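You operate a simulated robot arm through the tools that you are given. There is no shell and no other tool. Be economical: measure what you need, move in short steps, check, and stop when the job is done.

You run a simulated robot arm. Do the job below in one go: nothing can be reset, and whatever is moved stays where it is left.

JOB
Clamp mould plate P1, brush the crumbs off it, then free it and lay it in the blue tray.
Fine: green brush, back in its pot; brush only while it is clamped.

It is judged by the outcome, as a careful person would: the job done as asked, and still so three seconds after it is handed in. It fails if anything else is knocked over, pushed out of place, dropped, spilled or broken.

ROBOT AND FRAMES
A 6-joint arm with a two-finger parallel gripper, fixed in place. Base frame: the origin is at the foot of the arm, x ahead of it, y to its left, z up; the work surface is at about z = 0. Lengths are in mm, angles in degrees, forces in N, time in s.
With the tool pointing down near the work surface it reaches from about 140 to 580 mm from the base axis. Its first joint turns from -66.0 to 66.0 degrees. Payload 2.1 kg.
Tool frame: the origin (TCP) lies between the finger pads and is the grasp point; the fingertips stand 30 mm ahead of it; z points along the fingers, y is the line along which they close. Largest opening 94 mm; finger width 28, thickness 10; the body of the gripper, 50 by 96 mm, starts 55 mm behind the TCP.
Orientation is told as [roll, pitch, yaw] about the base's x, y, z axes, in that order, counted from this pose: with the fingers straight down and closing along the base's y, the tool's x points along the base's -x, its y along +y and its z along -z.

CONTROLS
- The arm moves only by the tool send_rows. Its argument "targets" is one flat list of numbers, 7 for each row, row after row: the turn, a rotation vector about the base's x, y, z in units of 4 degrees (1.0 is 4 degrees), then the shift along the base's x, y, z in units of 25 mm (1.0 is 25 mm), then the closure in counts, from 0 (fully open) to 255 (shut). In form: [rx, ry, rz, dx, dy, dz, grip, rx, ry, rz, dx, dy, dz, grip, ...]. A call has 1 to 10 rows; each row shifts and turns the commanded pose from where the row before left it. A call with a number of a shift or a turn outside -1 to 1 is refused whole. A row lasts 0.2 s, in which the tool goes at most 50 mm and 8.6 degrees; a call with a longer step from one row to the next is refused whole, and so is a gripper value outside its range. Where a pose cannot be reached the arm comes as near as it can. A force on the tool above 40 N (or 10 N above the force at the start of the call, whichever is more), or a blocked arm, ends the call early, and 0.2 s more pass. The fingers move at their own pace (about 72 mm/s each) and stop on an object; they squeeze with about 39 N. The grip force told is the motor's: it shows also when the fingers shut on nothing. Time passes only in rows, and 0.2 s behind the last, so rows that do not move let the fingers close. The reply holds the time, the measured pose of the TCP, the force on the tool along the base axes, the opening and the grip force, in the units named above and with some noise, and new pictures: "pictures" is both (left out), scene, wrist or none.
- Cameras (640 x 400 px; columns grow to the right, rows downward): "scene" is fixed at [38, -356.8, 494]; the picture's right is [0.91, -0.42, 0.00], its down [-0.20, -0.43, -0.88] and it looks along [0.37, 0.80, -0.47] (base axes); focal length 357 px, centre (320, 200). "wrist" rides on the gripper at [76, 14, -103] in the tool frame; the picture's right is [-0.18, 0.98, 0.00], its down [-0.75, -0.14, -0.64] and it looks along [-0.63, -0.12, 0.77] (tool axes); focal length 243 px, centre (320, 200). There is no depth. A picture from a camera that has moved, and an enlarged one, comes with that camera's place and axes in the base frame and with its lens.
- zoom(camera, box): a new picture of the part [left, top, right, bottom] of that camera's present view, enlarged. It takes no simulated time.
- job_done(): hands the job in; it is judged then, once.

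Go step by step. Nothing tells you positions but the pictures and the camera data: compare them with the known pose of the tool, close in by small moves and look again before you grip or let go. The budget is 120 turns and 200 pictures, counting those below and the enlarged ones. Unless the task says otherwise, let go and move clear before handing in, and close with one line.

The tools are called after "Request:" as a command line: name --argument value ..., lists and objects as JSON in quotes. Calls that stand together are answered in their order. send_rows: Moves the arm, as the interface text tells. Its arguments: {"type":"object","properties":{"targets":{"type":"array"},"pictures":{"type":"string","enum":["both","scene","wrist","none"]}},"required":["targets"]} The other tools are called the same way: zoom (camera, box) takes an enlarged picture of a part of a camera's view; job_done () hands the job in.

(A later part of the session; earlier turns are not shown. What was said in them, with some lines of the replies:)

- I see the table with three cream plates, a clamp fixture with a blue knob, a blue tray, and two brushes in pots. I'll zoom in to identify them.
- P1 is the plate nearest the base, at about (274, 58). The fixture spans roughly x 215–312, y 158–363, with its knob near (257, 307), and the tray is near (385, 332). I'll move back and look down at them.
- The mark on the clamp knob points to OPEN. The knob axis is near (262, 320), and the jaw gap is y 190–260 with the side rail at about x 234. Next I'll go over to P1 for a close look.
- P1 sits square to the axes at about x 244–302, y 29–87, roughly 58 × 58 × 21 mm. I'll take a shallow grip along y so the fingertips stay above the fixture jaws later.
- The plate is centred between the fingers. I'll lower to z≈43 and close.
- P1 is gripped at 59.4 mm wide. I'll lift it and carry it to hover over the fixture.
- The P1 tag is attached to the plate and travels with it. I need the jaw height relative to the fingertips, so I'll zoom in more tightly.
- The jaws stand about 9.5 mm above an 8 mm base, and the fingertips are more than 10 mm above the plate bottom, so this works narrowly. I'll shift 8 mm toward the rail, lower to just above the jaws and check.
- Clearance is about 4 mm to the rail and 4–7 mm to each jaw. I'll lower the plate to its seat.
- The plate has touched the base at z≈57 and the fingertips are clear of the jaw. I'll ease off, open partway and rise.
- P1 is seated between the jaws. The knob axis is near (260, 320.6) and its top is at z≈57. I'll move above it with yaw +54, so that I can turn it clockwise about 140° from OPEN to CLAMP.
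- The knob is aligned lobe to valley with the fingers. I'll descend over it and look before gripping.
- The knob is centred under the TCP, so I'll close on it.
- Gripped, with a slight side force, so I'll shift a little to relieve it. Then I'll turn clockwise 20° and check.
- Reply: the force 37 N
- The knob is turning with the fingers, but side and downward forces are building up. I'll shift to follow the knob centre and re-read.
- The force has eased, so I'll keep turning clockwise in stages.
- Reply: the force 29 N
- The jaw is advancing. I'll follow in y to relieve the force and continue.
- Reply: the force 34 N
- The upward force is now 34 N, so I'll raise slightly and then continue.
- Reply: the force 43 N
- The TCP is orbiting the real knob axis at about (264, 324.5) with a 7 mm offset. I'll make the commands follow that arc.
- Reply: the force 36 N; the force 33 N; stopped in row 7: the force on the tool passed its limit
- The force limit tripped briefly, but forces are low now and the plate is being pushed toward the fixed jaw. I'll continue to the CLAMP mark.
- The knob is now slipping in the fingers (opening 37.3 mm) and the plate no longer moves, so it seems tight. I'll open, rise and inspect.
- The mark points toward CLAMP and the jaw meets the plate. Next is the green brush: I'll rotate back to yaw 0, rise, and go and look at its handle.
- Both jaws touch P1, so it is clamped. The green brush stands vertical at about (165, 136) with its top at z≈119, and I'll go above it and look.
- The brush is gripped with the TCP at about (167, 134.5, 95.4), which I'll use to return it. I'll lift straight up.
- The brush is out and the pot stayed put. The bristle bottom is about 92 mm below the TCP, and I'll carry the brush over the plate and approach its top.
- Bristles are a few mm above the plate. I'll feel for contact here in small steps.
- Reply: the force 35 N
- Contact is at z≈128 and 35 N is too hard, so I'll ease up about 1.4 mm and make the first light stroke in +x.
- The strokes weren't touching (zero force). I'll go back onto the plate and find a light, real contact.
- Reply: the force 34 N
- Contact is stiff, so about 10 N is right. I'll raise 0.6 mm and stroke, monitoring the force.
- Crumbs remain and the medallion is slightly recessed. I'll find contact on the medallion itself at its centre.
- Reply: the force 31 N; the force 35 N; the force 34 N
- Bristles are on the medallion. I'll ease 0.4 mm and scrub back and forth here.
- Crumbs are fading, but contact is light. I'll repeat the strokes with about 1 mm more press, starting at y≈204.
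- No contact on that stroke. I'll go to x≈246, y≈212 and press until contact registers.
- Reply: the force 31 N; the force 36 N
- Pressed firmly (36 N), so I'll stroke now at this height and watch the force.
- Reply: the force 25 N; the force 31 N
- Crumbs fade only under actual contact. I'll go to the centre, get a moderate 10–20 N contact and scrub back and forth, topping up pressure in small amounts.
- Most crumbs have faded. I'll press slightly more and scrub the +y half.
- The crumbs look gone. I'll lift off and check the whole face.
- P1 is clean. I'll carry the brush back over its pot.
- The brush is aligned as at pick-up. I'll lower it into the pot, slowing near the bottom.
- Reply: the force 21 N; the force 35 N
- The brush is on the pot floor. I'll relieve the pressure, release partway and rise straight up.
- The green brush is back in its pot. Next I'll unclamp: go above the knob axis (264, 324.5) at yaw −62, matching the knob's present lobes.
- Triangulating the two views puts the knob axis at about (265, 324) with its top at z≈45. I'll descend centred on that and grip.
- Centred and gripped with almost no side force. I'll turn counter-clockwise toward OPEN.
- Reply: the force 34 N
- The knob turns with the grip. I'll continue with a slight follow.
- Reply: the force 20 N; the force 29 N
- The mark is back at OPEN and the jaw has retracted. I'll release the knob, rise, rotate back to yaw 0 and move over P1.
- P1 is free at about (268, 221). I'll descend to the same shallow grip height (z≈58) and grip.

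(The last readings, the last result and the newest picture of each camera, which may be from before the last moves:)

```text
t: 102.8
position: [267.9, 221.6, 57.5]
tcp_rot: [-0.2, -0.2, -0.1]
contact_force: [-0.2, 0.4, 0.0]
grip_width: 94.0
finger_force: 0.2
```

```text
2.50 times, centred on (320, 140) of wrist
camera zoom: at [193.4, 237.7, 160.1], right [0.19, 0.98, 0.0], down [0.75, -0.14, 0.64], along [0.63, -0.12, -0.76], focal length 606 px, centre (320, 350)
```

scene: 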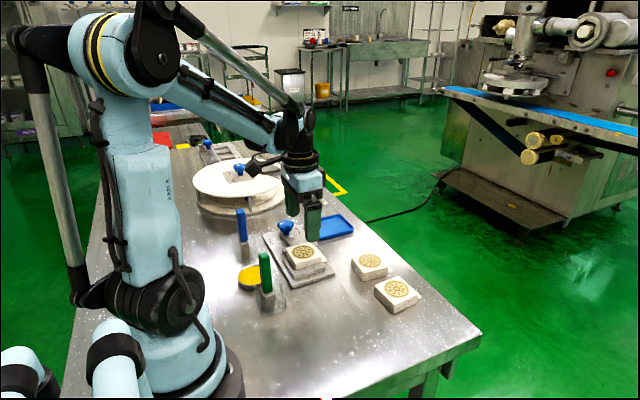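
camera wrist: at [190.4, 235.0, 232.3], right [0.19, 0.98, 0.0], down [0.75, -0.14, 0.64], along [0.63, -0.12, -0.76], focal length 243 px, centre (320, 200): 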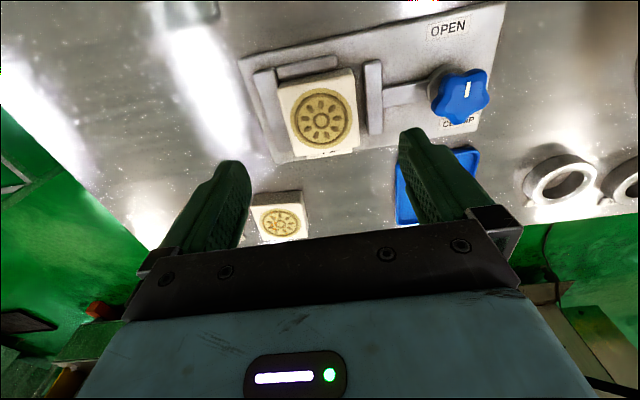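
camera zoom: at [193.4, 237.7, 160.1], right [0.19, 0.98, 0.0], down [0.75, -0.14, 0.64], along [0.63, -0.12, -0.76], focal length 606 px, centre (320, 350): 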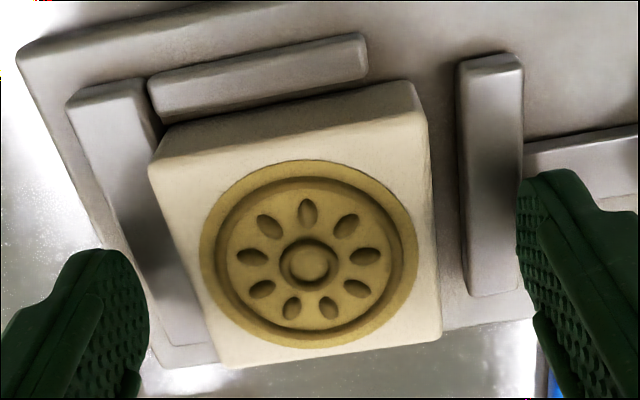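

Request:
send_rows --targets '[0, 0, 0, 0, 0, 0, 120, 0, 0, 0, 0, 0, 0, 255, 0, 0, 0, 0, 0, 0, 255, 0, 0, 0, 0, 0, 0, 255]' --pictures "none"

Request:
zoom --camera "scene" --box '[262, 215, 342, 275]'

```text
t: 103.8
position: [268.4, 222.3, 57.4]
tcp_rot: [-0.2, -0.2, 0.0]
contact_force: [-0.2, -0.8, 0.4]
grip_width: 59.1
finger_force: 39.1
```

```text
6.67 times, centred on (302, 245) of scene
camera zoom: at [38.0, -356.8, 494.0], right [0.91, -0.42, 0.0], down [-0.2, -0.43, -0.88], along [0.37, 0.8, -0.47], focal length 2382 px, centre (440, -100)
```

zoom: 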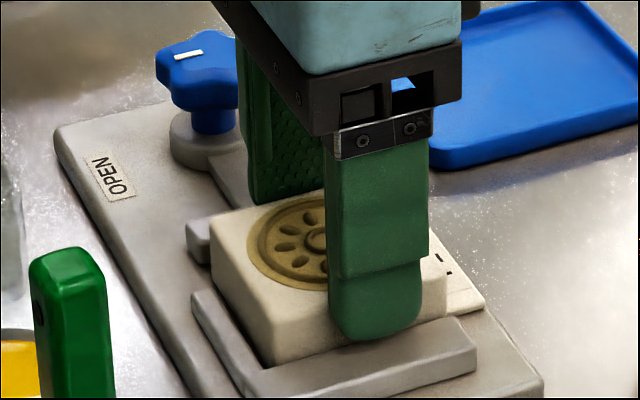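

P1 is gripped at 59.1 mm. I'll lift and carry it above the tray.

Request:
send_rows --targets '[0, 0, 0, 0, 0, 0.6, 255, 0, 0, 0, 0, 0, 1, 255, 0, 0, 0, 0, 0, 1, 255, 0, 0, 0, 0.8, 0.6, 0.2, 255, 0, 0, 0, 0.8, 0.8, 0, 255, 0, 0, 0, 0.8, 0.8, 0, 255, 0, 0, 0, 0.8, 0.8, 0, 255, 0, 0, 0, 0.8, 0.8, 0, 255, 0, 0, 0, 0.2, 0.4, 0, 255, 0, 0, 0, 0, 0, -0.6, 255]'

Request:
zoom --camera "wrist" --box '[200, 40, 440, 240]'

Request:
zoom --camera "scene" --box '[282, 185, 378, 260]'

```text
t: 106.0
position: [372.7, 324.5, 110.3]
tcp_rot: [-0.2, -0.2, -0.2]
contact_force: [-0.9, -0.6, -1.5]
grip_width: 59.2
finger_force: 38.7
camera wrist: at [298.5, 340.3, 213.8], right [0.19, 0.98, 0.0], down [0.75, -0.14, 0.64], along [0.63, -0.12, -0.76], focal length 243 px, centre (320, 200)
```

scene: 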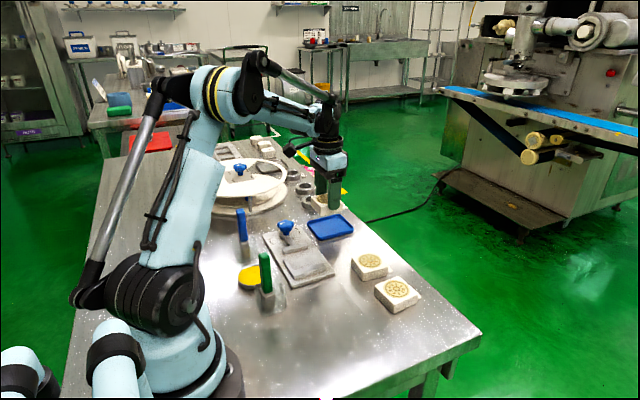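
wrist: 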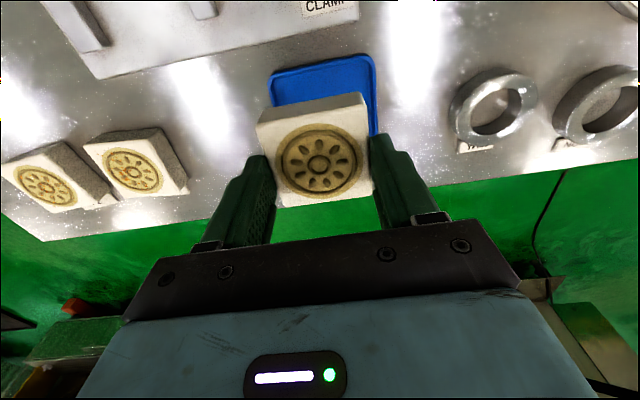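

```text
2.00 times, centred on (320, 140) of wrist
camera zoom: at [298.5, 340.3, 213.8], right [0.19, 0.98, 0.0], down [0.75, -0.14, 0.64], along [0.63, -0.12, -0.76], focal length 485 px, centre (320, 320)
```

zoom: 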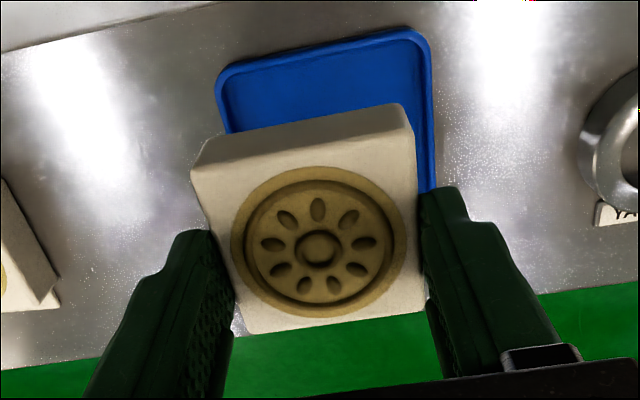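

```text
5.33 times, centred on (330, 222) of scene
camera zoom: at [38.0, -356.8, 494.0], right [0.91, -0.42, 0.0], down [-0.2, -0.43, -0.88], along [0.37, 0.8, -0.47], focal length 1906 px, centre (267, 80)
```

zoom: 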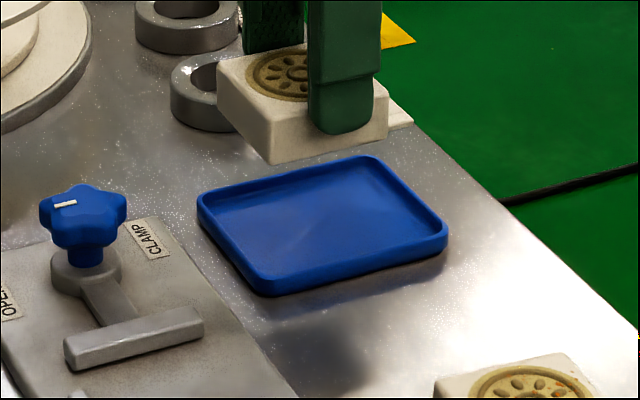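

The tray spans about x 336–431, y 291–373. I'll shift +2 in x and +7 in y, and lower to just above the rim.

Request:
send_rows --targets '[0, 0, 0, 0.09, 0.29, -0.6, 255, 0, 0, 0, 0, 0, -0.6, 255, 0, 0, 0, 0, 0, -0.6, 255, 0, 0, 0, 0, 0, 0, 255]' --pictures "none"

Request:
zoom --camera "wrist" --box '[200, 40, 440, 240]'

Request:
zoom --camera "scene" --box '[292, 195, 372, 255]'

```text
t: 107.0
position: [374.4, 331.7, 65.1]
tcp_rot: [-0.2, -0.2, -0.1]
contact_force: [0.0, 0.0, -0.6]
grip_width: 59.1
finger_force: 39.3
```

```text
2.00 times, centred on (320, 140) of wrist
camera zoom: at [299.2, 348.0, 167.8], right [0.19, 0.98, 0.0], down [0.75, -0.14, 0.64], along [0.63, -0.12, -0.76], focal length 485 px, centre (320, 320)
```

zoom: 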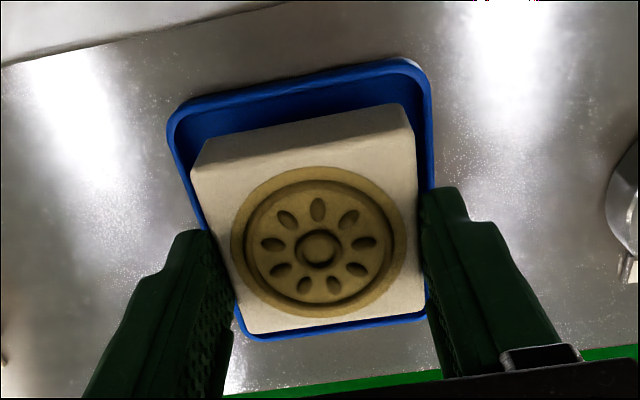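

```text
6.67 times, centred on (332, 225) of scene
camera zoom: at [38.0, -356.8, 494.0], right [0.91, -0.42, 0.0], down [-0.2, -0.43, -0.88], along [0.37, 0.8, -0.47], focal length 2382 px, centre (240, 33)
```

zoom: 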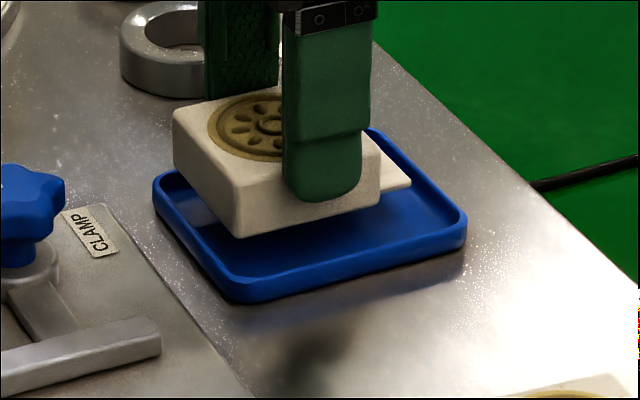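

The plate is centred over the tray. I'll lower until it touches the floor.

Request:
send_rows --targets '[0, 0, 0, 0.06, 0, -0.3, 255, 0, 0, 0, 0, 0, -0.25, 255, 0, 0, 0, 0, 0, 0, 255]' --pictures "none"

Request:
send_rows --targets '[0, 0, 0, 0, 0, -0.08, 255, 0, 0, 0, 0, 0, 0, 255]' --pictures "none"

Request:
zoom --camera "scene" --box '[292, 195, 372, 255]'

```text
t: 107.8
position: [377.6, 331.7, 52.3]
tcp_rot: [-0.2, -0.1, -0.2]
contact_force: [0.6, -0.8, -0.9]
grip_width: 59.2
finger_force: 38.9
```

```text
t: 108.4
position: [376.0, 331.8, 49.5]
tcp_rot: [-0.1, -0.2, -0.1]
contact_force: [-0.1, 0.4, -0.7]
grip_width: 59.1
finger_force: 39.1
```

```text
6.67 times, centred on (332, 225) of scene
camera zoom: at [38.0, -356.8, 494.0], right [0.91, -0.42, 0.0], down [-0.2, -0.43, -0.88], along [0.37, 0.8, -0.47], focal length 2382 px, centre (240, 33)
```

zoom: 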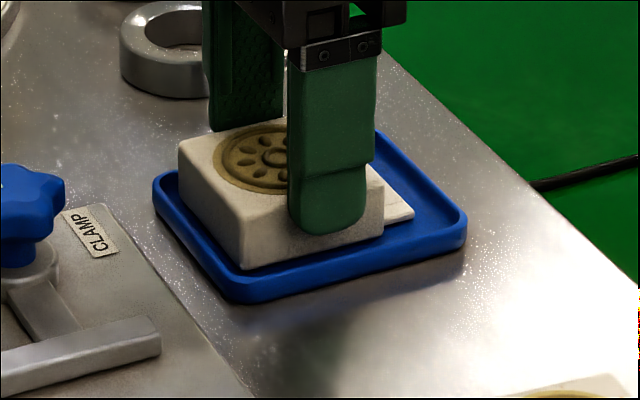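

Request:
send_rows --targets '[0, 0, 0, 0, 0, -0.07, 255, 0, 0, 0, 0, 0, 0, 255]' --pictures "none"

Request:
send_rows --targets '[0, 0, 0, 0, 0, -0.05, 255, 0, 0, 0, 0, 0, 0, 255]' --pictures "none"

Request:
zoom --camera "scene" --box '[304, 210, 360, 255]'

```text
t: 109.0
position: [377.7, 333.2, 49.1]
tcp_rot: [-0.1, -0.2, -0.1]
contact_force: [-1.0, -0.2, 6.8]
grip_width: 59.2
finger_force: 39.0
```

```text
t: 109.6
position: [377.0, 332.5, 48.7]
tcp_rot: [-0.2, -0.1, 0.0]
contact_force: [-6.6, -5.5, 38.3]
grip_width: 59.2
finger_force: 38.9
```

```text
8.89 times, centred on (332, 232) of scene
camera zoom: at [37.9, -356.9, 493.9], right [0.91, -0.42, 0.0], down [-0.2, -0.43, -0.88], along [0.37, 0.8, -0.47], focal length 3176 px, centre (213, -89)
```

zoom: 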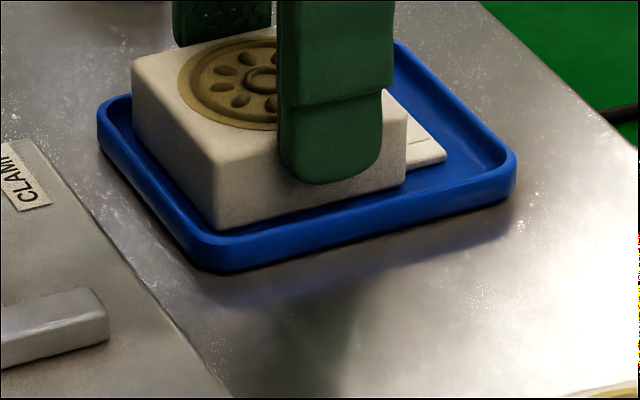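

The plate is on the tray floor. I'll ease up, open and rise.

Request:
send_rows --targets '[0, 0, 0, 0, 0, 0.06, 255, 0, 0, 0, 0, 0, 0, 55, 0, 0, 0, 0, 0, 0, 55, 0, 0, 0, 0, 0, 0.6, 55, 0, 0, 0, 0, 0, 1, 55, 0, 0, 0, 0, 0, 1, 0, 0, 0, 0, -0.8, -0.5, 1, 0, 0, 0, 0, -0.8, -0.5, 1, 0, 0, 0, 0, -0.8, -0.5, 0.6, 0, 0, 0, 0, 0, 0, 0, 0]'

Request:
zoom --camera "scene" --box '[230, 195, 430, 330]'

Request:
zoom --camera "scene" --box '[292, 195, 372, 255]'

```text
t: 111.8
position: [319.8, 296.4, 180.6]
tcp_rot: [-0.2, -0.2, -0.1]
contact_force: [0.0, -0.2, -0.3]
grip_width: 94.1
finger_force: 0.0
camera wrist: at [243.6, 311.5, 284.8], right [0.19, 0.98, 0.0], down [0.75, -0.14, 0.64], along [0.63, -0.12, -0.76], focal length 243 px, centre (320, 200)
```

scene: 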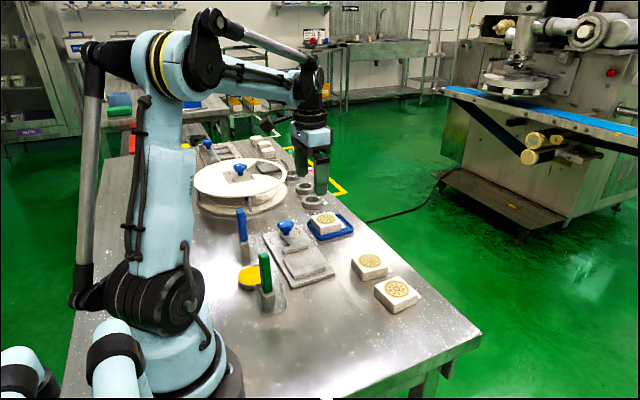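
wrist: 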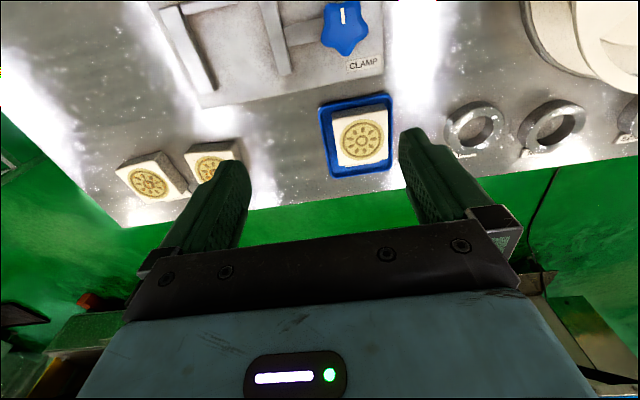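

```text
2.96 times, centred on (330, 262) of scene
camera zoom: at [38.0, -356.8, 494.0], right [0.91, -0.42, 0.0], down [-0.2, -0.43, -0.88], along [0.37, 0.8, -0.47], focal length 1059 px, centre (290, 15)
```

zoom: 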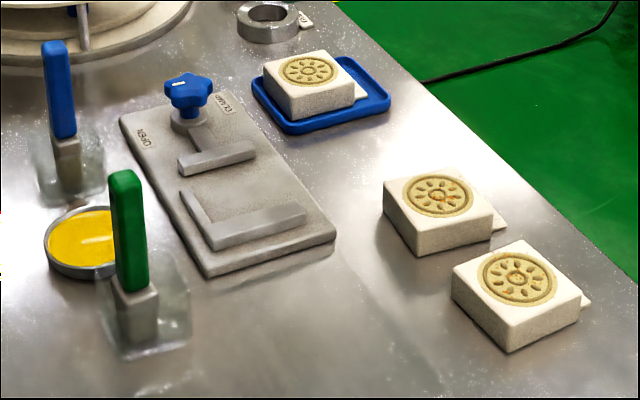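

```text
6.67 times, centred on (332, 225) of scene
camera zoom: at [38.0, -356.8, 494.0], right [0.91, -0.42, 0.0], down [-0.2, -0.43, -0.88], along [0.37, 0.8, -0.47], focal length 2382 px, centre (240, 33)
```

zoom: 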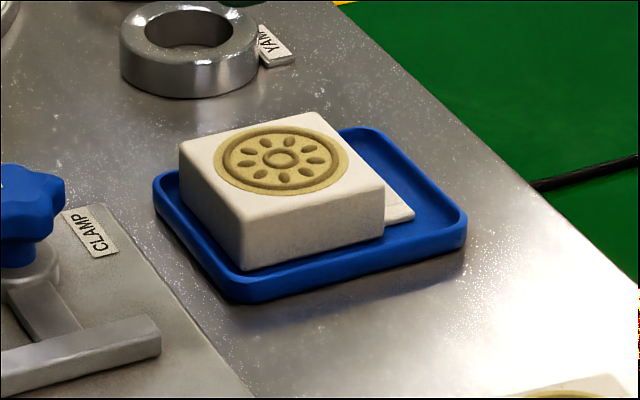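

P1 lies clean and flat in the blue tray, the green brush stands in its pot, and the clamp is open. Everything else is in place and the arm is clear, so I'm handing in.

Request:
job_done

```text
The job is handed in.
```

P1 was clamped, brushed clean with the green brush while clamped, freed, and laid in the blue tray; the brush is back in its pot.
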